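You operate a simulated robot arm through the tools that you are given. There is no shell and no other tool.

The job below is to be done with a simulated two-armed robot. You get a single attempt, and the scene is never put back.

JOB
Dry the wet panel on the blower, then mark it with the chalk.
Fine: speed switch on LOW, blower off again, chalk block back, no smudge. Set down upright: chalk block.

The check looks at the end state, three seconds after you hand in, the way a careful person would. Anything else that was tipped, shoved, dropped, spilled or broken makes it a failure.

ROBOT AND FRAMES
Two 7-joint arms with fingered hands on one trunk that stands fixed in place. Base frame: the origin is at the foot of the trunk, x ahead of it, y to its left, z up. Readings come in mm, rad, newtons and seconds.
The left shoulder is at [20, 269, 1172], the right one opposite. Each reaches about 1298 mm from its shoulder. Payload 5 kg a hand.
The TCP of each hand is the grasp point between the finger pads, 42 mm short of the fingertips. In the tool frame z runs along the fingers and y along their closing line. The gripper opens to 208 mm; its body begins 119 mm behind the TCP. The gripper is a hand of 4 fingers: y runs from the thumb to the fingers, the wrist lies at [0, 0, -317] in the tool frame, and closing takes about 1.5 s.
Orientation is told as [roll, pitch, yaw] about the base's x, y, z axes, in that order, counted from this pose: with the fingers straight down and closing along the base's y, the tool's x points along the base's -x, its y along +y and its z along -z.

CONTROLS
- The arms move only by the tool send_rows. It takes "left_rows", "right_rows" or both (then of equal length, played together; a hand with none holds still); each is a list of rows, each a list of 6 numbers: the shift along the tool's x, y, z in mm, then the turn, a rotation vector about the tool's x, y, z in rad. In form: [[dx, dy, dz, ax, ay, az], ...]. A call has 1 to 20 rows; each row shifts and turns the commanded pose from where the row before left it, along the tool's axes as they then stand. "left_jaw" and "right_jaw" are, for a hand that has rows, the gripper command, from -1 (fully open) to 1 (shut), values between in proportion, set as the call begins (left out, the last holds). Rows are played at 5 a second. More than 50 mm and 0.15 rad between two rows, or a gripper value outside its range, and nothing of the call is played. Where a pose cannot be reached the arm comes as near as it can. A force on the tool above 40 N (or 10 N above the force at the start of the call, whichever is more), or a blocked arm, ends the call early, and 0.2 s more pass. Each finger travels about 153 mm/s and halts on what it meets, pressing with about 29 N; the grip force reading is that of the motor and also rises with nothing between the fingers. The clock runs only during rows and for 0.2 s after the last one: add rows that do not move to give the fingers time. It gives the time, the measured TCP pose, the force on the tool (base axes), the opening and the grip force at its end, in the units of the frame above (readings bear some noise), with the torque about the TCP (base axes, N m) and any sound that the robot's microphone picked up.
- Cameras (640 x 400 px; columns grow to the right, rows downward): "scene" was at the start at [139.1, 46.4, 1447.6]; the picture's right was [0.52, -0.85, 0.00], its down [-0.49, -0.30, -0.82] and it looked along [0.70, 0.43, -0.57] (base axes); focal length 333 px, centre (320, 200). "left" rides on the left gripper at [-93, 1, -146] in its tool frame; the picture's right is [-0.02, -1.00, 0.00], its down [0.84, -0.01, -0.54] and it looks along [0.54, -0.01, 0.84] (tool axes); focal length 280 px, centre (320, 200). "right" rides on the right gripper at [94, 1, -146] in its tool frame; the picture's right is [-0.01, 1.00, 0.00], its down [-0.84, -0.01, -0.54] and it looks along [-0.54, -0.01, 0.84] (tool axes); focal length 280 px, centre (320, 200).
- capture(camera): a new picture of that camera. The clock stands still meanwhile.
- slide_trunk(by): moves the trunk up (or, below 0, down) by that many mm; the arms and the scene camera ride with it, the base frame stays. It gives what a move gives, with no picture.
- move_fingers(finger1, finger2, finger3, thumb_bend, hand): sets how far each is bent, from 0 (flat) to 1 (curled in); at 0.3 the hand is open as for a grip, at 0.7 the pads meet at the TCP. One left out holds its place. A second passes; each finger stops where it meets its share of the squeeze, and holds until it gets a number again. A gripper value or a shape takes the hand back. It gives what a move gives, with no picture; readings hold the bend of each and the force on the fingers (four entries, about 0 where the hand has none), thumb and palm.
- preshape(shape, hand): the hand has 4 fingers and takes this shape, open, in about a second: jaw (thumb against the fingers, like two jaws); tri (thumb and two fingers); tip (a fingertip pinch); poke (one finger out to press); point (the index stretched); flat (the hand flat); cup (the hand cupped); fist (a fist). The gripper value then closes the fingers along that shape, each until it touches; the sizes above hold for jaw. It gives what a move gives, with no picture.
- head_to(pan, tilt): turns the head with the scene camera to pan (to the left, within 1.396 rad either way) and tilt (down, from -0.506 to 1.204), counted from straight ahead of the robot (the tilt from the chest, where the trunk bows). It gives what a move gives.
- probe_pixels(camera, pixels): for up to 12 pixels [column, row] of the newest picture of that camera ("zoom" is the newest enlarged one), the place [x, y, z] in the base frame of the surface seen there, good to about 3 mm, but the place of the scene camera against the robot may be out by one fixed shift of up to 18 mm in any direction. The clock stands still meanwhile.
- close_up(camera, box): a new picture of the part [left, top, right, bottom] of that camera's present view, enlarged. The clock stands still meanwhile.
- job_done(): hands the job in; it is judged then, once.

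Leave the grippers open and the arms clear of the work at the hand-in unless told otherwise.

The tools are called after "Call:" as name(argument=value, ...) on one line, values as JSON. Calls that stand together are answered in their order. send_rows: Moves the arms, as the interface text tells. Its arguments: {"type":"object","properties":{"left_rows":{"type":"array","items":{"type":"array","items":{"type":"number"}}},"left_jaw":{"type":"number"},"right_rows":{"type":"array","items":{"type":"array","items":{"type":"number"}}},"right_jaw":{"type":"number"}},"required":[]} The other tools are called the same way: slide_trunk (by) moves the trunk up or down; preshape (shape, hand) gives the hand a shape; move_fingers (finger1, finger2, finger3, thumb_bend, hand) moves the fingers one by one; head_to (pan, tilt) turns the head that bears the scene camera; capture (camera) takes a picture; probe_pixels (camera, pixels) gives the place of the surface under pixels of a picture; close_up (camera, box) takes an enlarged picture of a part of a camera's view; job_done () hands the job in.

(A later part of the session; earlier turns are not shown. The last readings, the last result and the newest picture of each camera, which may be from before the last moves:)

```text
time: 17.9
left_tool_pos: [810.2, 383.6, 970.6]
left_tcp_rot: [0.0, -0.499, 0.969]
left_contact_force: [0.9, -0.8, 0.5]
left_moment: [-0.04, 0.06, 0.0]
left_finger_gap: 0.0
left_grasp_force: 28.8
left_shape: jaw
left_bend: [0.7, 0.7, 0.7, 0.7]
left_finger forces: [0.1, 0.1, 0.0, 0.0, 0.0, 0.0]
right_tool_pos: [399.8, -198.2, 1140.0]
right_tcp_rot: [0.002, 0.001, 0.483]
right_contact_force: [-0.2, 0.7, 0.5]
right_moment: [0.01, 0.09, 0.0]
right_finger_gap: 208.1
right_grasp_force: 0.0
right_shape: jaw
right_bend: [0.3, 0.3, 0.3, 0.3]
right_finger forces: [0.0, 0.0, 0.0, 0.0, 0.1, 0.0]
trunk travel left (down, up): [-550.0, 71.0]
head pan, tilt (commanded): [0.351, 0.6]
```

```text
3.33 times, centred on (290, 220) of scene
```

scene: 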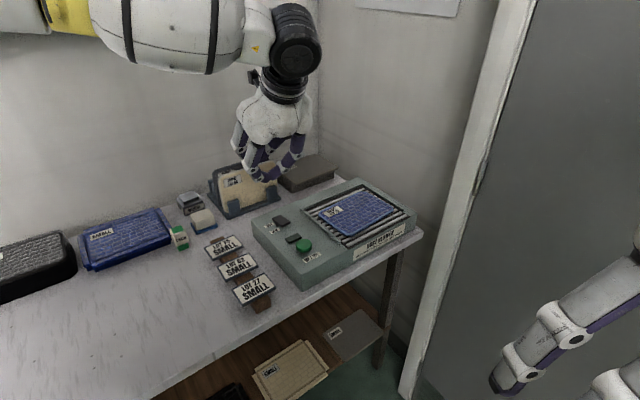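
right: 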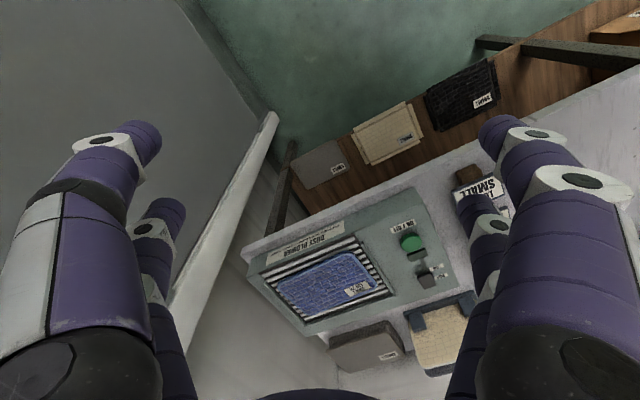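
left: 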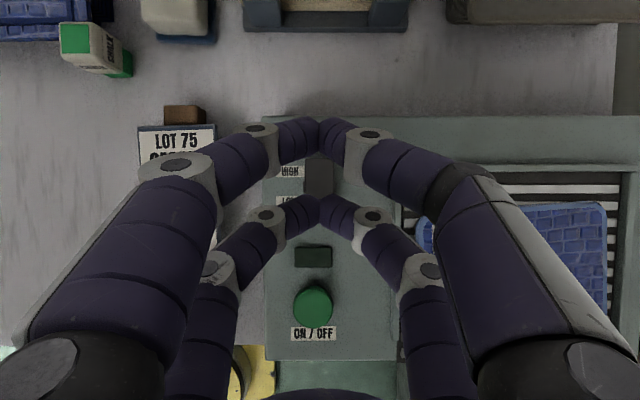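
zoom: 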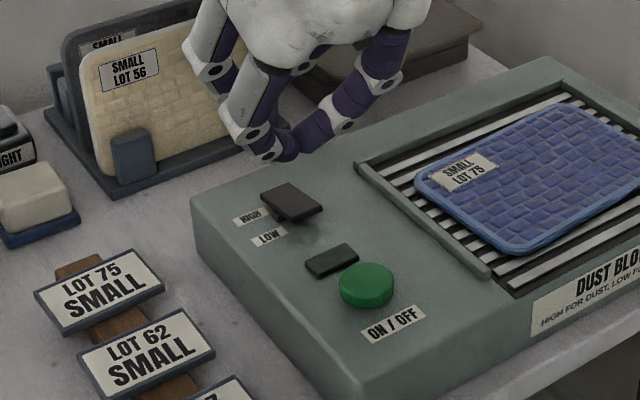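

The rocker (318,160–195) is lined up with the tips. I lower 38 mm quickly, then in 3 mm steps onto the LOW end.

Call:
send_rows(left_rows=[[9.1, -1.5, 16.7, 0, 0, 0], [9.1, -1.5, 16.7, 0, 0, 0], [0, 0, 0, 0, 0, 0]])

Call:
close_up(camera="scene", box=[240, 190, 330, 260])

Call:
capture(camera="left")

```text
time: 18.7
left_tool_pos: [814.0, 382.1, 931.4]
left_tcp_rot: [-0.005, -0.5, 0.969]
left_contact_force: [0.1, 1.0, 0.5]
left_moment: [0.01, 0.0, -0.01]
left_finger_gap: 0.2
left_grasp_force: 29.5
left_shape: jaw
left_bend: [0.7, 0.7, 0.7, 0.7]
left_finger forces: [0.0, 0.0, 0.1, 0.0, 0.1, 0.0]
right_tool_pos: [401.9, -198.9, 1139.4]
right_tcp_rot: [0.001, 0.001, 0.485]
right_contact_force: [0.1, 0.5, -0.3]
right_moment: [0.01, 0.01, 0.02]
right_finger_gap: 207.6
right_grasp_force: 0.1
right_shape: jaw
right_bend: [0.3, 0.3, 0.3, 0.3]
right_finger forces: [0.1, 0.0, 0.0, 0.0, 0.0, 0.0]
trunk travel left (down, up): [-550.0, 71.0]
head pan, tilt (commanded): [0.351, 0.6]
```

```text
5.71 times, centred on (285, 225) of scene
```

zoom: 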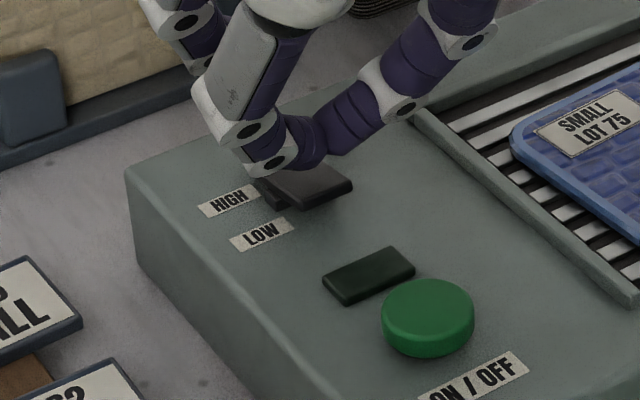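

```text
taken
```

left: 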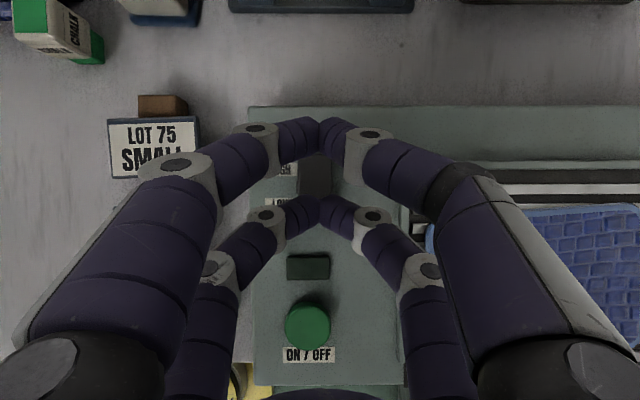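

Tips hover ~15 mm over the rocker's near half. I lower in 3 mm steps.

Call:
send_rows(left_rows=[[1.44, 0, 2.63, 0, 0, 0], [1.44, 0, 2.63, 0, 0, 0], [1.44, 0, 2.63, 0, 0, 0], [1.44, 0, 2.63, 0, 0, 0], [1.44, 0, 2.63, 0, 0, 0], [0, 0, 0, 0, 0, 0]])

Call:
close_up(camera="scene", box=[240, 190, 330, 260])

```text
time: 20.1
left_tool_pos: [811.9, 385.7, 918.5]
left_tcp_rot: [-0.005, -0.498, 0.967]
left_contact_force: [1.1, -0.8, 1.0]
left_moment: [-0.01, 0.0, 0.01]
left_finger_gap: 0.0
left_grasp_force: 29.0
left_shape: jaw
left_bend: [0.7, 0.7, 0.7, 0.7]
left_finger forces: [0.0, 0.1, 0.0, 0.0, 0.1, 0.0]
left hand out of reach, approached as far as the arm can: row 1, 5
right_tool_pos: [400.6, -199.0, 1140.4]
right_tcp_rot: [-0.001, 0.001, 0.484]
right_contact_force: [-0.2, 0.3, -0.5]
right_moment: [0.01, 0.01, 0.01]
right_finger_gap: 207.8
right_grasp_force: 0.0
right_shape: jaw
right_bend: [0.3, 0.3, 0.3, 0.3]
right_finger forces: [0.0, 0.0, 0.0, 0.0, 0.0, 0.0]
trunk travel left (down, up): [-550.0, 71.0]
head pan, tilt (commanded): [0.351, 0.6]
```

```text
5.71 times, centred on (285, 225) of scene
```

zoom: 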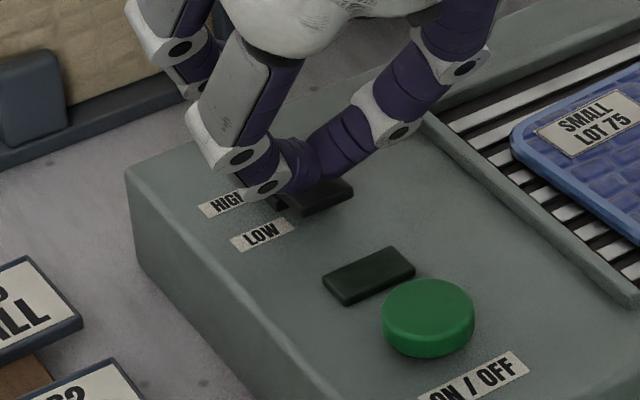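

The arm reports being near a joint limit here. I'll lift the hand ~110 mm, and lower the trunk by 120 mm so that the arm works in a more comfortable (relatively higher) region.

Call:
send_rows(left_rows=[[-17.6, 0, -32.2, 0, 0, 0], [-17.6, 0, -32.2, 0, 0, 0], [-17.6, 0, -32.2, 0, 0, 0], [-17.6, 0, -32.2, 0, 0, 0]])

Call:
slide_trunk(by=-120)

Call:
capture(camera="scene")

Call:
capture(camera="left")

```text
time: 21.1
left_tool_pos: [810.1, 385.4, 1063.7]
left_tcp_rot: [0.0, -0.503, 0.968]
left_contact_force: [0.3, 0.0, 0.5]
left_moment: [0.07, -0.06, -0.02]
left_finger_gap: 0.2
left_grasp_force: 28.6
left_shape: jaw
left_bend: [0.7, 0.7, 0.7, 0.7]
left_finger forces: [0.0, 0.0, 0.0, 0.1, 0.0, 0.0]
right_tool_pos: [399.0, -199.8, 1140.0]
right_tcp_rot: [0.001, 0.0, 0.482]
right_contact_force: [-0.5, 0.2, -0.9]
right_moment: [0.05, -0.06, 0.01]
right_finger_gap: 208.0
right_grasp_force: 0.0
right_shape: jaw
right_bend: [0.3, 0.3, 0.3, 0.3]
right_finger forces: [0.0, 0.1, 0.0, 0.0, 0.1, 0.0]
trunk travel left (down, up): [-550.0, 71.0]
head pan, tilt (commanded): [0.351, 0.6]
```

```text
time: 22.6
left_tool_pos: [800.1, 385.7, 964.8]
left_tcp_rot: [-0.028, -0.502, 0.967]
left_contact_force: [-0.1, -0.4, 0.2]
left_moment: [0.0, 0.01, 0.04]
left_finger_gap: 0.2
left_grasp_force: 29.3
left_shape: jaw
left_bend: [0.7, 0.7, 0.7, 0.7]
left_finger forces: [0.0, 0.0, 0.0, 0.0, 0.0, 0.1]
right_tool_pos: [380.4, -193.9, 1081.9]
right_tcp_rot: [-0.069, -0.114, 0.474]
right_contact_force: [0.7, -1.2, -0.2]
right_moment: [0.0, 0.02, -0.01]
right_finger_gap: 208.1
right_grasp_force: 0.0
right_shape: jaw
right_bend: [0.3, 0.3, 0.3, 0.3]
right_finger forces: [0.1, 0.0, 0.0, 0.0, 0.1, 0.1]
trunk travel left (down, up): [-430.0, 191.0]
head pan, tilt (commanded): [0.351, 0.6]
```

```text
taken
```

scene: 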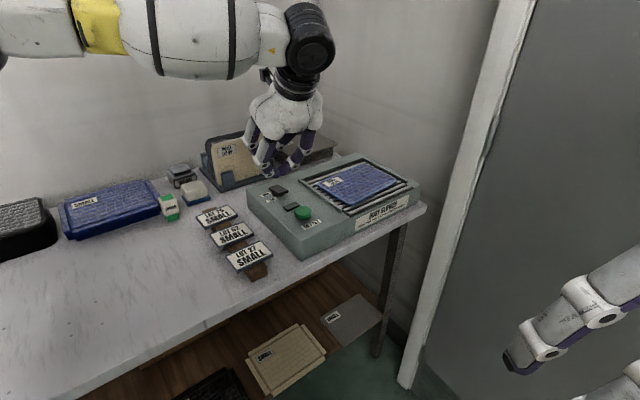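

```text
taken
```

left: 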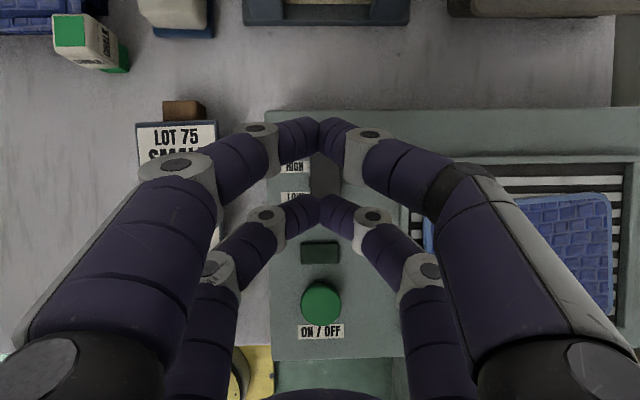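

The hands moved down by less than the trunk (perhaps still settling). I send still rows to both hands to see where the commanded poses are.

Call:
send_rows(left_rows=[[0, 0, 0, 0, 0, 0], [0, 0, 0, 0, 0, 0], [0, 0, 0, 0, 0, 0]], right_rows=[[0, 0, 0, 0, 0, 0], [0, 0, 0, 0, 0, 0], [0, 0, 0, 0, 0, 0]])

```text
time: 23.6
left_tool_pos: [806.8, 380.0, 953.3]
left_tcp_rot: [-0.013, -0.503, 0.961]
left_contact_force: [2.1, -2.3, -1.1]
left_moment: [0.29, 0.14, 0.12]
left_finger_gap: 0.0
left_grasp_force: 29.1
left_shape: jaw
left_bend: [0.7, 0.7, 0.7, 0.7]
left_finger forces: [0.1, 0.0, 0.0, 0.1, 0.0, 0.0]
right_tool_pos: [388.2, -198.3, 1081.8]
right_tcp_rot: [-0.069, -0.137, 0.476]
right_contact_force: [1.6, 0.9, -1.2]
right_moment: [-0.08, 0.09, 0.0]
right_finger_gap: 208.0
right_grasp_force: 0.0
right_shape: jaw
right_bend: [0.3, 0.3, 0.3, 0.3]
right_finger forces: [0.0, 0.1, 0.0, 0.1, 0.1, 0.0]
trunk travel left (down, up): [-430.0, 191.0]
head pan, tilt (commanded): [0.351, 0.6]
stopped in row 3 (right hand): the arm was blocked; the commanded pose is now the measured one
```

The right arm reports being blocked. I turn the head right to see what it touches.

Call:
head_to(pan=-0.9, tilt=0.5)

Call:
capture(camera="scene")

Call:
capture(camera="right")

```text
time: 25.1
left_tool_pos: [806.1, 380.8, 955.9]
left_tcp_rot: [-0.017, -0.505, 0.963]
left_contact_force: [-0.2, 0.3, 0.8]
left_moment: [0.02, 0.01, -0.02]
left_finger_gap: 0.1
left_grasp_force: 28.7
left_shape: jaw
left_bend: [0.7, 0.7, 0.7, 0.7]
left_finger forces: [0.0, 0.1, 0.0, 0.1, 0.0, 0.0]
right_tool_pos: [387.0, -198.1, 1080.1]
right_tcp_rot: [-0.072, -0.131, 0.477]
right_contact_force: [0.0, 0.6, 0.0]
right_moment: [-0.02, -0.01, -0.02]
right_finger_gap: 208.3
right_grasp_force: 0.0
right_shape: jaw
right_bend: [0.3, 0.3, 0.3, 0.3]
right_finger forces: [0.0, 0.0, 0.1, 0.0, 0.0, 0.1]
trunk travel left (down, up): [-430.0, 191.0]
head pan, tilt (commanded): [-0.901, 0.499]
```

```text
taken
```

scene: 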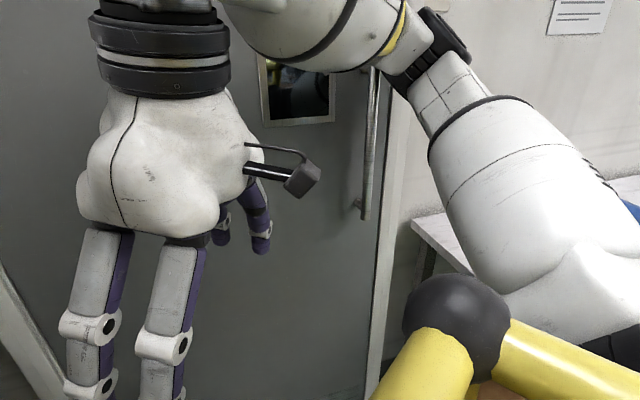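

```text
taken
```

right: 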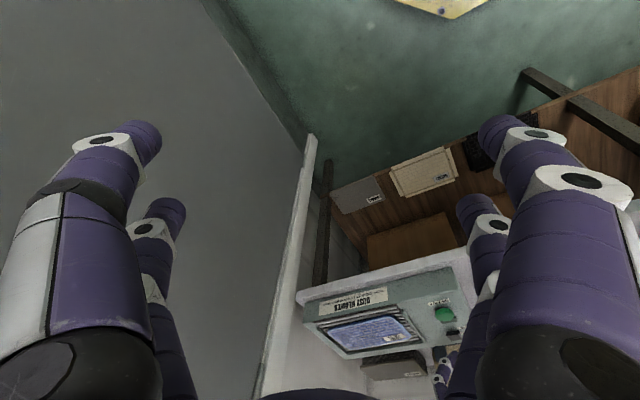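

I probe what these parts are: the dark ball (460,310), yellow bars, the upper arm, the table edge behind.

Call:
probe_pixels(camera="scene", pixels=[[460, 310], [425, 375], [540, 350], [520, 180], [600, 280], [440, 60], [430, 235], [630, 210], [620, 350], [150, 180], [330, 40], [560, 270]])

Call:
head_to(pan=-1.39, tilt=0.6)

Call:
capture(camera="scene")

```text
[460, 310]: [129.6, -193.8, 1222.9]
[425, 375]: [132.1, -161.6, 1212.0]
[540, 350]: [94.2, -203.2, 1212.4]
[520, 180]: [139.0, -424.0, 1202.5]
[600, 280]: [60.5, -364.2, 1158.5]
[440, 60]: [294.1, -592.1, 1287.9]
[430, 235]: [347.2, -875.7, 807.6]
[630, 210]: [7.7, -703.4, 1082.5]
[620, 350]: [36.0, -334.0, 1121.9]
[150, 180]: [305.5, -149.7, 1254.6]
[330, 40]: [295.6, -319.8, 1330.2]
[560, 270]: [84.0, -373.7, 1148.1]
```

```text
time: 26.0
left_tool_pos: [804.9, 380.8, 955.3]
left_tcp_rot: [-0.016, -0.504, 0.963]
left_contact_force: [0.1, -0.7, 0.0]
left_moment: [0.01, 0.0, 0.01]
left_finger_gap: 0.0
left_grasp_force: 28.9
left_shape: jaw
left_bend: [0.7, 0.7, 0.7, 0.7]
left_finger forces: [0.0, 0.0, 0.1, 0.0, 0.1, 0.0]
right_tool_pos: [387.6, -198.4, 1079.8]
right_tcp_rot: [-0.07, -0.133, 0.479]
right_contact_force: [1.2, 0.0, 0.3]
right_moment: [0.02, 0.0, -0.03]
right_finger_gap: 207.8
right_grasp_force: 0.1
right_shape: jaw
right_bend: [0.3, 0.3, 0.3, 0.3]
right_finger forces: [0.0, 0.0, 0.0, 0.0, 0.0, 0.0]
trunk travel left (down, up): [-430.0, 191.0]
head pan, tilt (commanded): [-1.389, 0.6]
```

```text
taken
```

scene: 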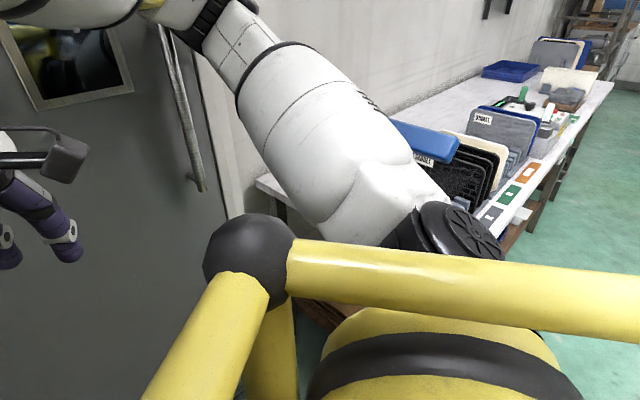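

Another bench stands on the right, but the arm is in front of it. I probe elbow, upper arm, and handle to see possible contact.

Call:
probe_pixels(camera="scene", pixels=[[230, 45], [270, 90], [330, 180], [185, 130], [200, 185], [160, 30], [400, 140], [430, 150], [290, 195], [250, 245], [100, 20], [380, 110]])

Call:
head_to(pan=-1.0, tilt=0.1)

Call:
capture(camera="scene")

```text
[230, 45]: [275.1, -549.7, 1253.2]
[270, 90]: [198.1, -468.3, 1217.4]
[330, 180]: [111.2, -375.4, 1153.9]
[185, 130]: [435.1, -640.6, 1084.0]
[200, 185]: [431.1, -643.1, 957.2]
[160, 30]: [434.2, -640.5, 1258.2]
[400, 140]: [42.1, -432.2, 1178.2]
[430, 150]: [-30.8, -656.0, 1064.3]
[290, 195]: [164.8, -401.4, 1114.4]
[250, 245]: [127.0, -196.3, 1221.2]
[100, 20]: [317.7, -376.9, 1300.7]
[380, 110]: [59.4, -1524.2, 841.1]
```

```text
time: 26.9
left_tool_pos: [805.4, 379.7, 956.4]
left_tcp_rot: [-0.016, -0.504, 0.963]
left_contact_force: [0.1, 0.5, 0.2]
left_moment: [0.04, -0.02, 0.01]
left_finger_gap: 0.0
left_grasp_force: 28.4
left_shape: jaw
left_bend: [0.7, 0.7, 0.7, 0.7]
left_finger forces: [0.0, 0.0, 0.0, 0.1, 0.0, 0.0]
right_tool_pos: [387.8, -198.5, 1081.3]
right_tcp_rot: [-0.07, -0.133, 0.478]
right_contact_force: [0.6, 0.5, 0.2]
right_moment: [-0.01, -0.01, -0.02]
right_finger_gap: 208.0
right_grasp_force: 0.0
right_shape: jaw
right_bend: [0.3, 0.3, 0.3, 0.3]
right_finger forces: [0.1, 0.1, 0.0, 0.0, 0.0, 0.0]
trunk travel left (down, up): [-430.0, 191.0]
head pan, tilt (commanded): [-1.0, 0.099]
```

```text
taken
```

scene: 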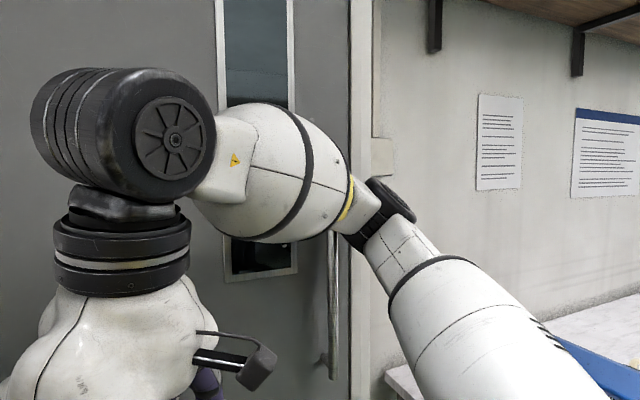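

The door pull handle (at ~(435,-640), sticking ~70 mm out of the door) is right behind the right elbow, so lowering the trunk probably set the right elbow against it. I raise the trunk back 120 mm to release it.

Call:
slide_trunk(by=120)

Call:
send_rows(left_rows=[[0, 0, 0, 0, 0, 0], [0, 0, 0, 0, 0, 0]], right_rows=[[0, 0, 0, 0, 0, 0], [0, 0, 0, 0, 0, 0]])

Call:
capture(camera="scene")

```text
time: 28.4
left_tool_pos: [812.0, 385.7, 1063.1]
left_tcp_rot: [-0.001, -0.501, 0.968]
left_contact_force: [0.7, -0.1, -0.4]
left_moment: [0.08, 0.02, 0.03]
left_finger_gap: 0.0
left_grasp_force: 28.9
left_shape: jaw
left_bend: [0.7, 0.7, 0.7, 0.7]
left_finger forces: [0.0, 0.0, 0.1, 0.1, 0.1, 0.0]
right_tool_pos: [401.6, -198.7, 1181.4]
right_tcp_rot: [-0.048, -0.099, 0.487]
right_contact_force: [0.8, -0.1, 0.1]
right_moment: [0.06, 0.08, -0.02]
right_finger_gap: 207.9
right_grasp_force: 0.0
right_shape: jaw
right_bend: [0.3, 0.3, 0.3, 0.3]
right_finger forces: [0.1, 0.0, 0.0, 0.1, 0.1, 0.1]
trunk travel left (down, up): [-550.0, 71.0]
head pan, tilt (commanded): [-1.0, 0.099]
```

```text
time: 29.0
left_tool_pos: [811.2, 384.6, 1064.5]
left_tcp_rot: [0.0, -0.502, 0.969]
left_contact_force: [0.4, 0.2, -0.2]
left_moment: [-0.03, -0.04, -0.01]
left_finger_gap: 0.0
left_grasp_force: 29.3
left_shape: jaw
left_bend: [0.7, 0.7, 0.7, 0.7]
left_finger forces: [0.0, 0.0, 0.0, 0.0, 0.0, 0.1]
right_tool_pos: [401.3, -199.2, 1182.3]
right_tcp_rot: [-0.047, -0.101, 0.487]
right_contact_force: [0.2, -0.3, 0.0]
right_moment: [0.02, -0.04, -0.04]
right_finger_gap: 208.0
right_grasp_force: 0.0
right_shape: jaw
right_bend: [0.3, 0.3, 0.3, 0.3]
right_finger forces: [0.1, 0.0, 0.0, 0.1, 0.0, 0.0]
trunk travel left (down, up): [-550.0, 71.0]
head pan, tilt (commanded): [-1.0, 0.099]
```

```text
taken
```

scene: 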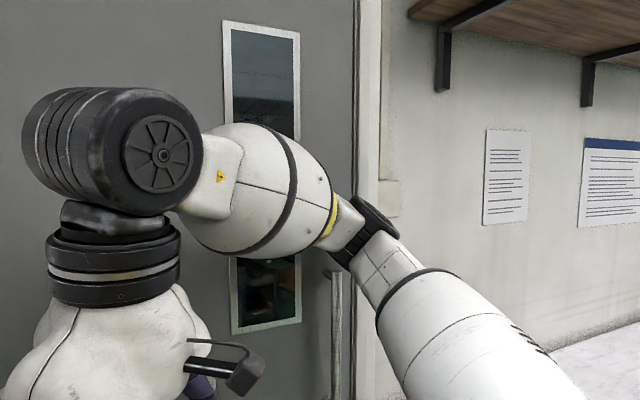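

The right arm is free again (handle top is just below its elbow), so I will not slide the trunk with the arm there. I test instead whether a smaller tilt (0.3) removes the left arm's limit: rotate +0.2 about tool y and descend to ~z 935 above the rocker, stopping well clear.

Call:
send_rows(left_rows=[[0, 0, 0, 0, 0.1, 0], [0, 0, 0, 0, 0.1, 0], [11.8, 0, 38.2, 0, 0, 0], [11.8, 0, 38.2, 0, 0, 0], [11.8, 0, 38.2, 0, 0, 0], [0, 0, 0, 0, 0, 0]])

Call:
capture(camera="left")

```text
time: 30.4
left_tool_pos: [812.6, 384.6, 947.1]
left_tcp_rot: [-0.003, -0.3, 0.969]
left_contact_force: [-0.6, -0.2, 0.7]
left_moment: [0.0, -0.03, 0.01]
left_finger_gap: 0.1
left_grasp_force: 28.5
left_shape: jaw
left_bend: [0.7, 0.7, 0.7, 0.7]
left_finger forces: [0.0, 0.0, 0.0, 0.0, 0.1, 0.0]
right_tool_pos: [400.9, -198.5, 1181.6]
right_tcp_rot: [-0.048, -0.101, 0.487]
right_contact_force: [-1.5, -0.5, 0.3]
right_moment: [0.04, -0.05, -0.01]
right_finger_gap: 207.8
right_grasp_force: 0.1
right_shape: jaw
right_bend: [0.3, 0.3, 0.3, 0.3]
right_finger forces: [0.0, 0.0, 0.1, 0.0, 0.0, 0.0]
trunk travel left (down, up): [-550.0, 71.0]
head pan, tilt (commanded): [-1.0, 0.099]
```

```text
taken
```

left: 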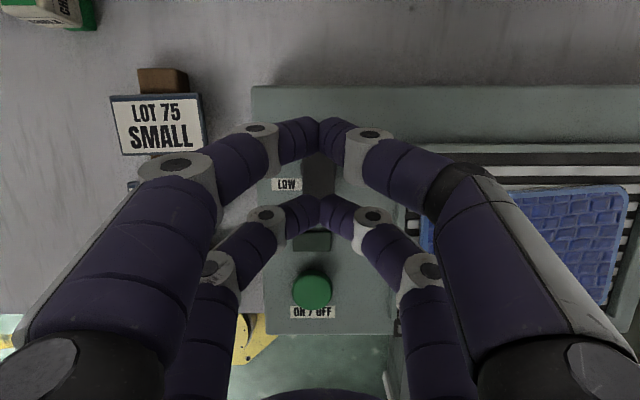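

No reach warning at tilt 0.3. I shift 7 mm deeper and lower to just above the rocker's near end, then press in 2 mm steps.

Call:
send_rows(left_rows=[[1.25, -0.75, 15.3, 0, 0, 0], [1.25, -0.75, 15.3, 0, 0, 0], [0, 0, 0, 0, 0, 0]])

Call:
head_to(pan=0.45, tilt=0.65)

Call:
capture(camera="scene")

```text
time: 31.2
left_tool_pos: [817.3, 390.6, 918.6]
left_tcp_rot: [-0.001, -0.299, 0.969]
left_contact_force: [0.0, -0.1, 1.8]
left_moment: [-0.04, 0.01, 0.0]
left_finger_gap: 0.1
left_grasp_force: 29.0
left_shape: jaw
left_bend: [0.7, 0.7, 0.7, 0.7]
left_finger forces: [0.0, 0.0, 0.0, 0.0, 0.1, 0.0]
right_tool_pos: [402.9, -199.2, 1180.8]
right_tcp_rot: [-0.048, -0.102, 0.489]
right_contact_force: [0.0, 0.2, -0.4]
right_moment: [0.03, 0.01, 0.03]
right_finger_gap: 207.9
right_grasp_force: 0.1
right_shape: jaw
right_bend: [0.3, 0.3, 0.3, 0.3]
right_finger forces: [0.0, 0.1, 0.0, 0.1, 0.0, 0.0]
trunk travel left (down, up): [-550.0, 71.0]
head pan, tilt (commanded): [-1.0, 0.099]
```

```text
time: 32.8
left_tool_pos: [816.4, 390.1, 916.3]
left_tcp_rot: [0.001, -0.298, 0.967]
left_contact_force: [0.1, -0.1, 1.2]
left_moment: [-0.02, 0.01, -0.01]
left_finger_gap: 0.2
left_grasp_force: 29.2
left_shape: jaw
left_bend: [0.7, 0.7, 0.7, 0.7]
left_finger forces: [0.1, 0.0, 0.0, 0.1, 0.0, 0.1]
right_tool_pos: [401.6, -199.1, 1181.5]
right_tcp_rot: [-0.047, -0.099, 0.487]
right_contact_force: [-0.5, -0.2, -0.6]
right_moment: [0.0, 0.0, 0.0]
right_finger_gap: 207.8
right_grasp_force: 0.1
right_shape: jaw
right_bend: [0.3, 0.3, 0.3, 0.3]
right_finger forces: [0.0, 0.0, 0.0, 0.0, 0.0, 0.0]
trunk travel left (down, up): [-550.0, 71.0]
head pan, tilt (commanded): [0.45, 0.649]
```

```text
taken
```

scene: 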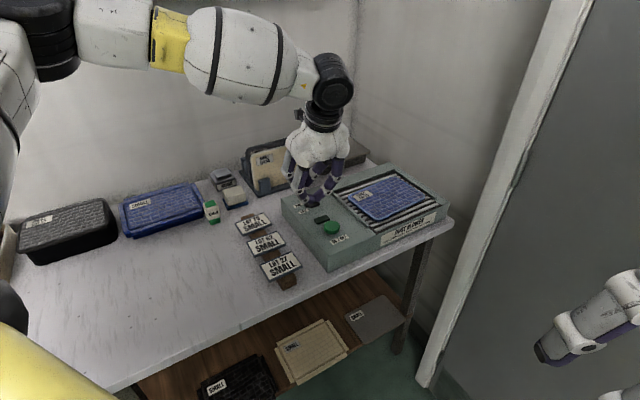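

Slight vertical force (~1.5 N) — perhaps just touching. I zoom on the tips.

Call:
close_up(camera="scene", box=[270, 170, 360, 250])

Call:
capture(camera="left")

```text
5.00 times, centred on (315, 210) of scene
```

zoom: 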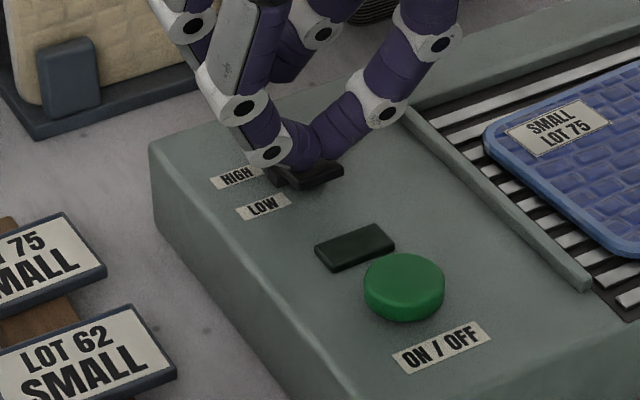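

```text
taken
```

left: 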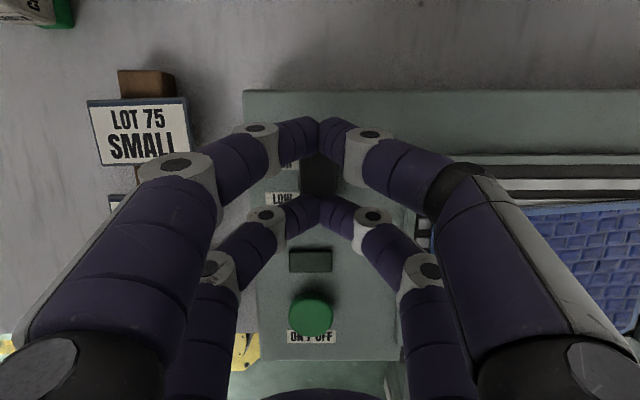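

Tips are just at the rocker's near part. Pressing down in 2 mm steps, up to 8 mm.

Call:
send_rows(left_rows=[[0.59, 0, 1.91, 0, 0, 0], [0.59, 0, 1.91, 0, 0, 0], [0.59, 0, 1.91, 0, 0, 0], [0.59, 0, 1.91, 0, 0, 0], [0, 0, 0, 0, 0, 0]])

Call:
close_up(camera="scene", box=[270, 170, 360, 250])

```text
time: 34.0
left_tool_pos: [816.4, 389.5, 910.2]
left_tcp_rot: [-0.005, -0.302, 0.97]
left_contact_force: [1.9, 2.1, 23.2]
left_moment: [-0.25, 0.3, 0.01]
left_finger_gap: 0.1
left_grasp_force: 28.5
left_shape: jaw
left_bend: [0.7, 0.7, 0.7, 0.7]
left_finger forces: [0.0, 0.0, 0.0, 0.1, 0.0, 0.0]
right_tool_pos: [402.0, -199.1, 1182.1]
right_tcp_rot: [-0.048, -0.103, 0.485]
right_contact_force: [0.7, -0.3, 0.6]
right_moment: [0.01, -0.03, -0.01]
right_finger_gap: 207.9
right_grasp_force: 0.1
right_shape: jaw
right_bend: [0.3, 0.3, 0.3, 0.3]
right_finger forces: [0.0, 0.0, 0.0, 0.1, 0.0, 0.0]
trunk travel left (down, up): [-550.0, 71.0]
head pan, tilt (commanded): [0.45, 0.649]
```

```text
5.00 times, centred on (315, 210) of scene
```

zoom: 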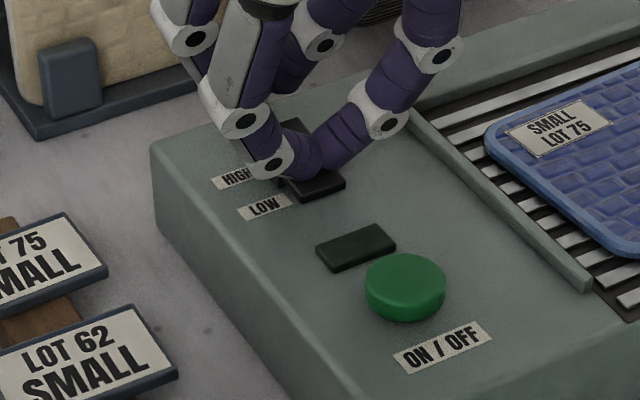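

Force 23 N and the near end now sits low, far end raised: seems flipped to LOW. I lift 60 mm and check.

Call:
send_rows(left_rows=[[-8.9, 0, -28.7, 0, 0, 0], [-8.9, 0, -28.7, 0, 0, 0], [0, 0, 0, 0, 0, 0]])

Call:
capture(camera="left")

Call:
close_up(camera="scene", box=[270, 170, 360, 250])

```text
time: 34.8
left_tool_pos: [815.3, 389.7, 965.8]
left_tcp_rot: [0.001, -0.299, 0.966]
left_contact_force: [-0.3, 0.2, 0.3]
left_moment: [0.04, -0.05, 0.02]
left_finger_gap: 0.0
left_grasp_force: 29.2
left_shape: jaw
left_bend: [0.7, 0.7, 0.7, 0.7]
left_finger forces: [0.0, 0.0, 0.1, 0.0, 0.0, 0.0]
right_tool_pos: [401.3, -198.4, 1181.4]
right_tcp_rot: [-0.048, -0.1, 0.486]
right_contact_force: [-1.1, 1.0, -0.2]
right_moment: [0.02, -0.04, -0.02]
right_finger_gap: 207.9
right_grasp_force: 0.0
right_shape: jaw
right_bend: [0.3, 0.3, 0.3, 0.3]
right_finger forces: [0.0, 0.1, 0.0, 0.0, 0.1, 0.0]
trunk travel left (down, up): [-550.0, 71.0]
head pan, tilt (commanded): [0.45, 0.649]
```

```text
taken
```

left: 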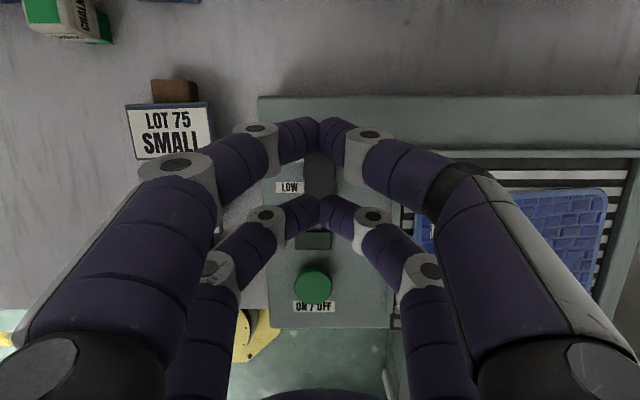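

```text
5.00 times, centred on (315, 210) of scene
```

zoom: 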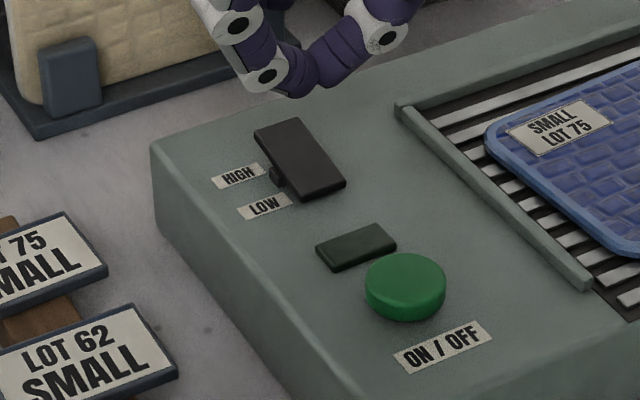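

The rocker is now tipped to LOW. Next I move back ~107 mm over the green button and down to ~8 mm above it.

Call:
send_rows(left_rows=[[34.07, 1.67, -10.5, 0, 0, 0], [34.07, 1.67, -10.5, 0, 0, 0], [34.07, 1.67, -10.5, 0, 0, 0], [6.2, 0, 20, 0, 0, 0], [6.2, 0, 20, 0, 0, 0], [0, 0, 0, 0, 0, 0]])

Call:
capture(camera="left")

Call:
close_up(camera="scene", box=[270, 170, 380, 260])

```text
time: 36.2
left_tool_pos: [750.5, 305.5, 923.5]
left_tcp_rot: [-0.005, -0.298, 0.97]
left_contact_force: [-0.4, 0.1, 0.1]
left_moment: [-0.03, 0.01, 0.02]
left_finger_gap: 0.1
left_grasp_force: 29.5
left_shape: jaw
left_bend: [0.7, 0.7, 0.7, 0.7]
left_finger forces: [0.0, 0.0, 0.1, 0.1, 0.1, 0.0]
right_tool_pos: [401.7, -199.1, 1182.0]
right_tcp_rot: [-0.047, -0.099, 0.486]
right_contact_force: [0.0, -0.3, -0.1]
right_moment: [0.01, 0.02, 0.0]
right_finger_gap: 208.1
right_grasp_force: 0.0
right_shape: jaw
right_bend: [0.3, 0.3, 0.3, 0.3]
right_finger forces: [0.0, 0.0, 0.0, 0.1, 0.0, 0.1]
trunk travel left (down, up): [-550.0, 71.0]
head pan, tilt (commanded): [0.45, 0.649]
```

```text
taken
```

left: 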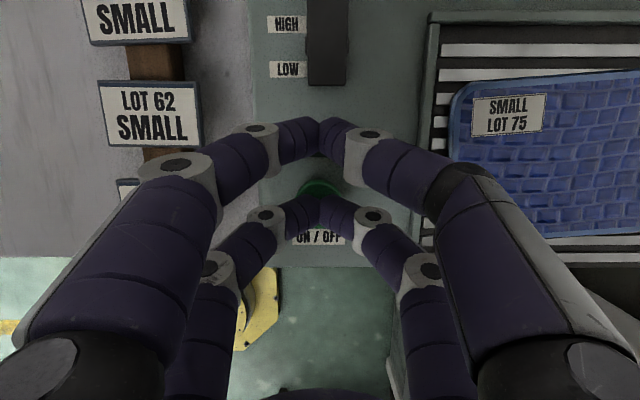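

```text
4.44 times, centred on (325, 215) of scene
```

zoom: 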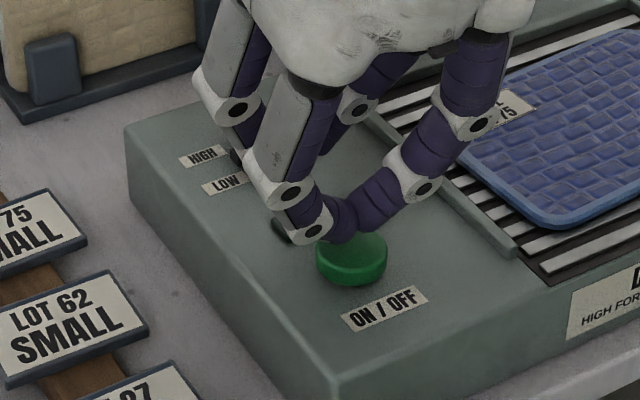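

Tips hover ~7 mm above the button. I press down in 2 mm steps.

Call:
send_rows(left_rows=[[1.5, 0, 1.6, 0, 0, 0], [1.5, 0, 1.6, 0, 0, 0], [1.0, 0, 1.8, 0, 0, 0], [0.59, 0, 1.91, 0, 0, 0], [0.59, 0, 1.91, 0, 0, 0], [0.59, 0, 1.91, 0, 0, 0]])

Call:
close_up(camera="scene", box=[270, 170, 380, 260])

```text
time: 37.6
left_tool_pos: [747.9, 306.3, 915.5]
left_tcp_rot: [-0.004, -0.299, 0.967]
left_contact_force: [0.9, 0.5, 3.2]
left_moment: [-0.03, -0.03, 0.01]
left_finger_gap: 0.0
left_grasp_force: 29.7
left_shape: jaw
left_bend: [0.7, 0.7, 0.7, 0.7]
left_finger forces: [0.0, 0.0, 0.0, 0.0, 0.0, 0.1]
left hand out of reach, approached as far as the arm can: row 3
right_tool_pos: [402.0, -197.9, 1182.2]
right_tcp_rot: [-0.047, -0.1, 0.487]
right_contact_force: [-0.5, -0.6, -0.5]
right_moment: [0.03, 0.01, 0.0]
right_finger_gap: 207.9
right_grasp_force: 0.0
right_shape: jaw
right_bend: [0.3, 0.3, 0.3, 0.3]
right_finger forces: [0.1, 0.1, 0.1, 0.0, 0.1, 0.0]
trunk travel left (down, up): [-550.0, 71.0]
head pan, tilt (commanded): [0.45, 0.649]
heard: click
```

```text
4.44 times, centred on (325, 215) of scene
```

zoom: 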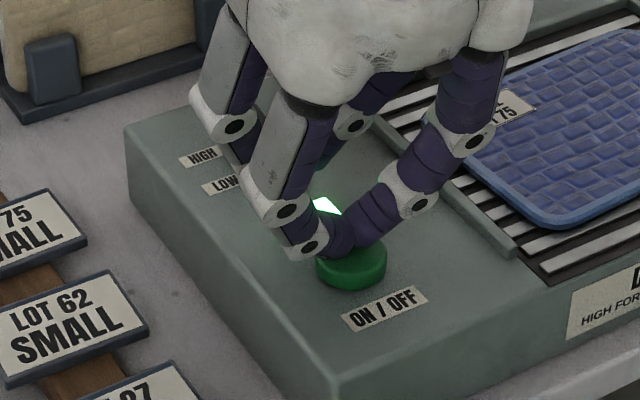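

A click was heard and the lamp glows: the blower is on LOW. I lift off the button and watch the panel.

Call:
send_rows(left_rows=[[-5.9, 0, -19.1, 0, 0, 0], [-5.9, 0, -19.1, 0, 0, 0], [0, 0, 0, 0, 0, 0]])

Call:
close_up(camera="scene", box=[270, 160, 460, 270])

Call:
capture(camera="left")

```text
time: 38.4
left_tool_pos: [751.0, 304.5, 954.7]
left_tcp_rot: [0.001, -0.3, 0.966]
left_contact_force: [-0.2, -0.1, -0.1]
left_moment: [0.02, -0.01, -0.02]
left_finger_gap: 0.4
left_grasp_force: 29.4
left_shape: jaw
left_bend: [0.7, 0.7, 0.7, 0.7]
left_finger forces: [0.0, 0.0, 0.0, 0.0, 0.0, 0.1]
right_tool_pos: [402.4, -198.7, 1181.0]
right_tcp_rot: [-0.047, -0.1, 0.486]
right_contact_force: [0.2, 0.3, -0.9]
right_moment: [-0.04, 0.01, 0.0]
right_finger_gap: 207.9
right_grasp_force: 0.0
right_shape: jaw
right_bend: [0.3, 0.3, 0.3, 0.3]
right_finger forces: [0.0, 0.1, 0.0, 0.1, 0.0, 0.0]
trunk travel left (down, up): [-550.0, 71.0]
head pan, tilt (commanded): [0.45, 0.649]
```

```text
3.37 times, centred on (365, 215) of scene
```

zoom: 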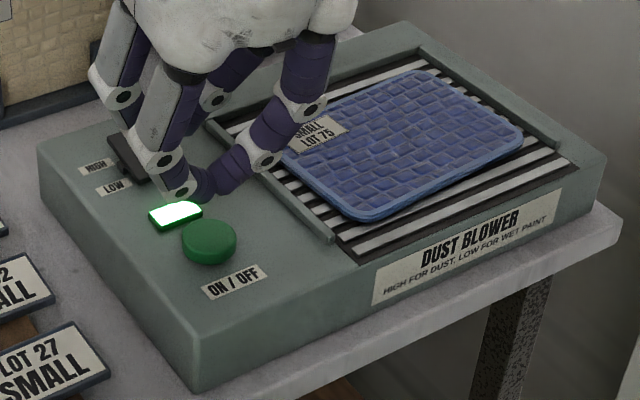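

```text
taken
```

left: 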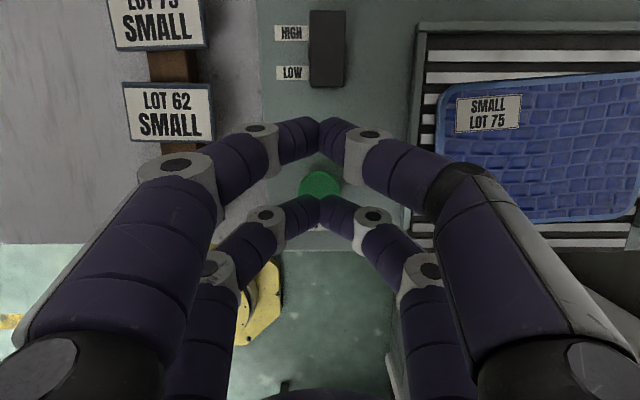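

Lamp lit. I take a reference close-up of the panel, wait 4 s, and compare.

Call:
close_up(camera="scene", box=[340, 170, 430, 230])

Call:
send_rows(left_rows=[[0, 0, 0, 0, 0, 0], [0, 0, 0, 0, 0, 0], [0, 0, 0, 0, 0, 0], [0, 0, 0, 0, 0, 0], [0, 0, 0, 0, 0, 0], [0, 0, 0, 0, 0, 0], [0, 0, 0, 0, 0, 0], [0, 0, 0, 0, 0, 0], [0, 0, 0, 0, 0, 0], [0, 0, 0, 0, 0, 0], [0, 0, 0, 0, 0, 0], [0, 0, 0, 0, 0, 0], [0, 0, 0, 0, 0, 0], [0, 0, 0, 0, 0, 0], [0, 0, 0, 0, 0, 0], [0, 0, 0, 0, 0, 0], [0, 0, 0, 0, 0, 0], [0, 0, 0, 0, 0, 0], [0, 0, 0, 0, 0, 0], [0, 0, 0, 0, 0, 0]])

Call:
close_up(camera="scene", box=[340, 170, 430, 230])

```text
6.67 times, centred on (385, 200) of scene
```

zoom: 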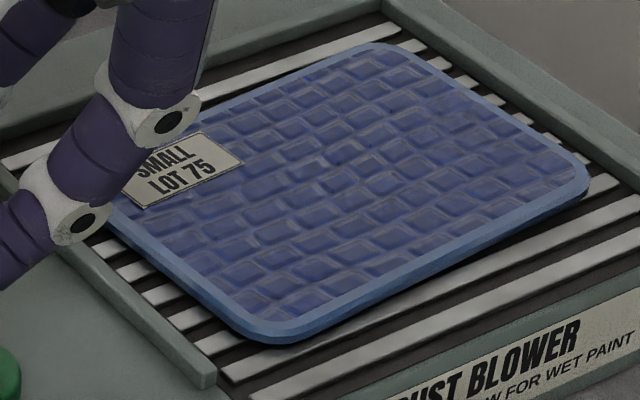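

```text
time: 42.6
left_tool_pos: [748.7, 305.7, 955.7]
left_tcp_rot: [0.0, -0.301, 0.967]
left_contact_force: [0.4, 1.5, -0.7]
left_moment: [-0.02, -0.02, 0.04]
left_finger_gap: 0.2
left_grasp_force: 28.8
left_shape: jaw
left_bend: [0.7, 0.7, 0.7, 0.7]
left_finger forces: [0.0, 0.0, 0.1, 0.0, 0.0, 0.0]
right_tool_pos: [402.3, -198.0, 1180.8]
right_tcp_rot: [-0.046, -0.099, 0.487]
right_contact_force: [0.6, 0.4, 0.3]
right_moment: [0.0, 0.0, 0.0]
right_finger_gap: 208.1
right_grasp_force: 0.1
right_shape: jaw
right_bend: [0.3, 0.3, 0.3, 0.3]
right_finger forces: [0.0, 0.1, 0.1, 0.1, 0.0, 0.1]
trunk travel left (down, up): [-550.0, 71.0]
head pan, tilt (commanded): [0.45, 0.649]
```

```text
6.67 times, centred on (385, 200) of scene
```

zoom: 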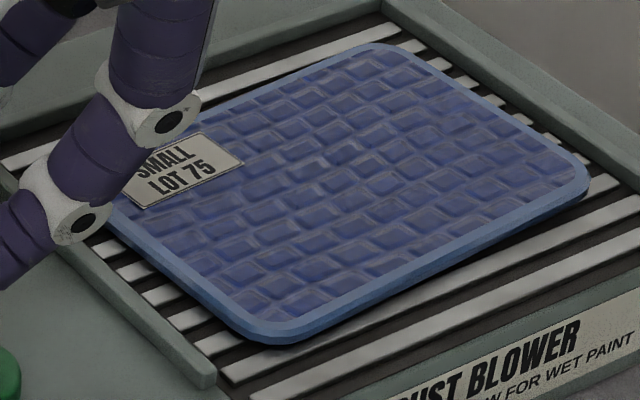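

No obvious change yet. I keep waiting with the blower running (another 8 s) and compare again.

Call:
send_rows(left_rows=[[0, 0, 0, 0, 0, 0], [0, 0, 0, 0, 0, 0], [0, 0, 0, 0, 0, 0], [0, 0, 0, 0, 0, 0], [0, 0, 0, 0, 0, 0], [0, 0, 0, 0, 0, 0], [0, 0, 0, 0, 0, 0], [0, 0, 0, 0, 0, 0], [0, 0, 0, 0, 0, 0], [0, 0, 0, 0, 0, 0], [0, 0, 0, 0, 0, 0], [0, 0, 0, 0, 0, 0], [0, 0, 0, 0, 0, 0], [0, 0, 0, 0, 0, 0], [0, 0, 0, 0, 0, 0], [0, 0, 0, 0, 0, 0], [0, 0, 0, 0, 0, 0], [0, 0, 0, 0, 0, 0], [0, 0, 0, 0, 0, 0], [0, 0, 0, 0, 0, 0]])

Call:
send_rows(left_rows=[[0, 0, 0, 0, 0, 0], [0, 0, 0, 0, 0, 0], [0, 0, 0, 0, 0, 0], [0, 0, 0, 0, 0, 0], [0, 0, 0, 0, 0, 0], [0, 0, 0, 0, 0, 0], [0, 0, 0, 0, 0, 0], [0, 0, 0, 0, 0, 0], [0, 0, 0, 0, 0, 0], [0, 0, 0, 0, 0, 0], [0, 0, 0, 0, 0, 0], [0, 0, 0, 0, 0, 0], [0, 0, 0, 0, 0, 0], [0, 0, 0, 0, 0, 0], [0, 0, 0, 0, 0, 0], [0, 0, 0, 0, 0, 0], [0, 0, 0, 0, 0, 0], [0, 0, 0, 0, 0, 0], [0, 0, 0, 0, 0, 0], [0, 0, 0, 0, 0, 0]])

Call:
close_up(camera="scene", box=[340, 170, 430, 230])

Call:
close_up(camera="left", box=[400, 0, 640, 150])

```text
time: 46.8
left_tool_pos: [751.0, 303.7, 955.1]
left_tcp_rot: [0.0, -0.299, 0.967]
left_contact_force: [0.3, -0.1, -1.0]
left_moment: [0.0, 0.0, -0.01]
left_finger_gap: 0.2
left_grasp_force: 28.2
left_shape: jaw
left_bend: [0.7, 0.7, 0.7, 0.7]
left_finger forces: [0.0, 0.1, 0.0, 0.0, 0.0, 0.0]
right_tool_pos: [402.6, -199.4, 1182.3]
right_tcp_rot: [-0.048, -0.098, 0.487]
right_contact_force: [0.1, -0.3, 0.3]
right_moment: [0.0, -0.04, 0.04]
right_finger_gap: 207.9
right_grasp_force: 0.1
right_shape: jaw
right_bend: [0.3, 0.3, 0.3, 0.3]
right_finger forces: [0.0, 0.0, 0.1, 0.0, 0.0, 0.0]
trunk travel left (down, up): [-550.0, 71.0]
head pan, tilt (commanded): [0.45, 0.649]
```

```text
time: 51.0
left_tool_pos: [749.4, 304.3, 956.6]
left_tcp_rot: [-0.001, -0.3, 0.967]
left_contact_force: [1.3, 0.0, 0.1]
left_moment: [0.04, 0.02, 0.0]
left_finger_gap: 0.1
left_grasp_force: 28.4
left_shape: jaw
left_bend: [0.7, 0.7, 0.7, 0.7]
left_finger forces: [0.0, 0.1, 0.0, 0.0, 0.0, 0.0]
right_tool_pos: [401.6, -198.7, 1181.6]
right_tcp_rot: [-0.046, -0.1, 0.486]
right_contact_force: [0.4, 0.1, 0.7]
right_moment: [0.0, 0.02, 0.02]
right_finger_gap: 207.9
right_grasp_force: 0.2
right_shape: jaw
right_bend: [0.3, 0.3, 0.3, 0.3]
right_finger forces: [0.0, 0.1, 0.0, 0.1, 0.0, 0.0]
trunk travel left (down, up): [-550.0, 71.0]
head pan, tilt (commanded): [0.45, 0.649]
```

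```text
6.67 times, centred on (385, 200) of scene
```

zoom: 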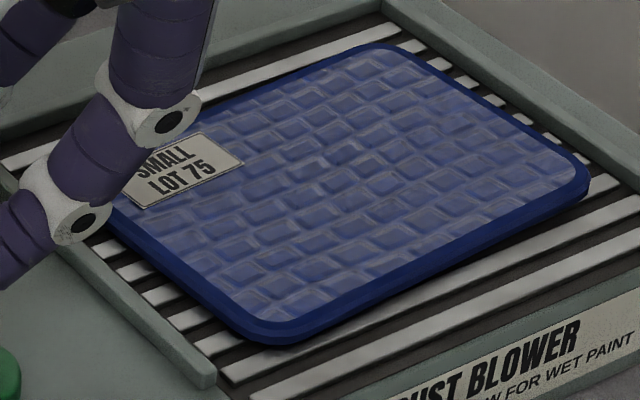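

```text
2.67 times, centred on (520, 75) of left
```

zoom: 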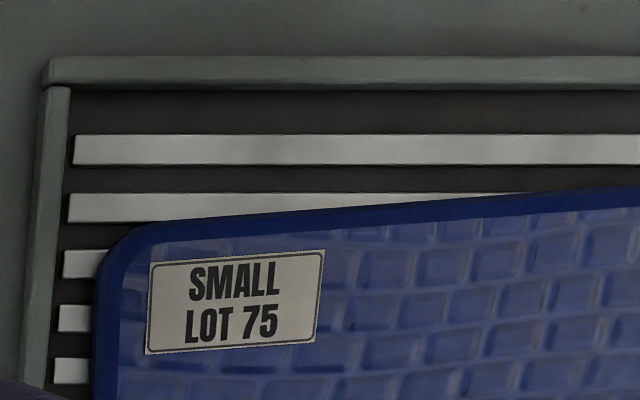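

The panel changed: rim went from light glossy blue to dark blue and the face turned paler — looks dry. I wait 4 s more to see whether it changes further.

Call:
send_rows(left_rows=[[0, 0, 0, 0, 0, 0], [0, 0, 0, 0, 0, 0], [0, 0, 0, 0, 0, 0], [0, 0, 0, 0, 0, 0], [0, 0, 0, 0, 0, 0], [0, 0, 0, 0, 0, 0], [0, 0, 0, 0, 0, 0], [0, 0, 0, 0, 0, 0], [0, 0, 0, 0, 0, 0], [0, 0, 0, 0, 0, 0], [0, 0, 0, 0, 0, 0], [0, 0, 0, 0, 0, 0], [0, 0, 0, 0, 0, 0], [0, 0, 0, 0, 0, 0], [0, 0, 0, 0, 0, 0], [0, 0, 0, 0, 0, 0], [0, 0, 0, 0, 0, 0], [0, 0, 0, 0, 0, 0], [0, 0, 0, 0, 0, 0], [0, 0, 0, 0, 0, 0]])

Call:
close_up(camera="scene", box=[340, 170, 430, 230])

Call:
close_up(camera="scene", box=[110, 160, 250, 260])

```text
time: 55.2
left_tool_pos: [749.1, 304.0, 955.0]
left_tcp_rot: [0.0, -0.3, 0.965]
left_contact_force: [0.2, 0.2, -0.7]
left_moment: [0.0, 0.01, 0.0]
left_finger_gap: 0.0
left_grasp_force: 28.9
left_shape: jaw
left_bend: [0.7, 0.7, 0.7, 0.7]
left_finger forces: [0.1, 0.1, 0.0, 0.0, 0.1, 0.0]
right_tool_pos: [401.4, -199.1, 1182.6]
right_tcp_rot: [-0.049, -0.1, 0.486]
right_contact_force: [-0.5, -1.0, -0.6]
right_moment: [0.01, 0.01, 0.0]
right_finger_gap: 207.8
right_grasp_force: 0.1
right_shape: jaw
right_bend: [0.3, 0.3, 0.3, 0.3]
right_finger forces: [0.0, 0.0, 0.0, 0.1, 0.1, 0.1]
trunk travel left (down, up): [-550.0, 71.0]
head pan, tilt (commanded): [0.45, 0.649]
```

```text
6.67 times, centred on (385, 200) of scene
```

zoom: 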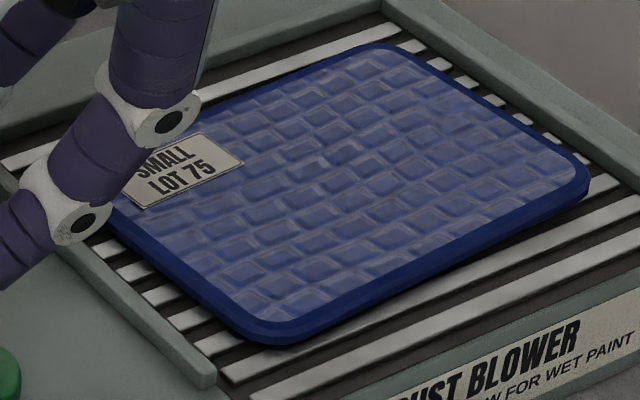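

```text
4.00 times, centred on (180, 210) of scene
```

zoom: 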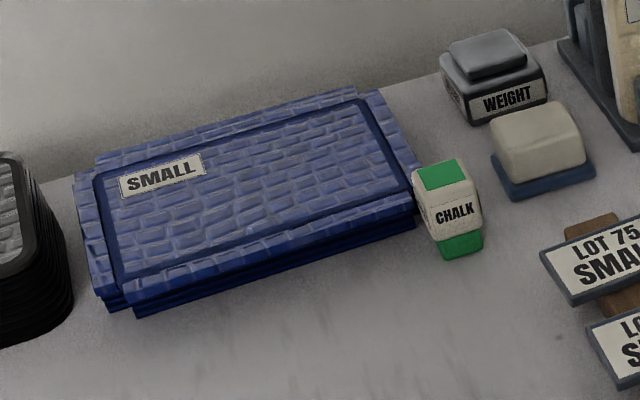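

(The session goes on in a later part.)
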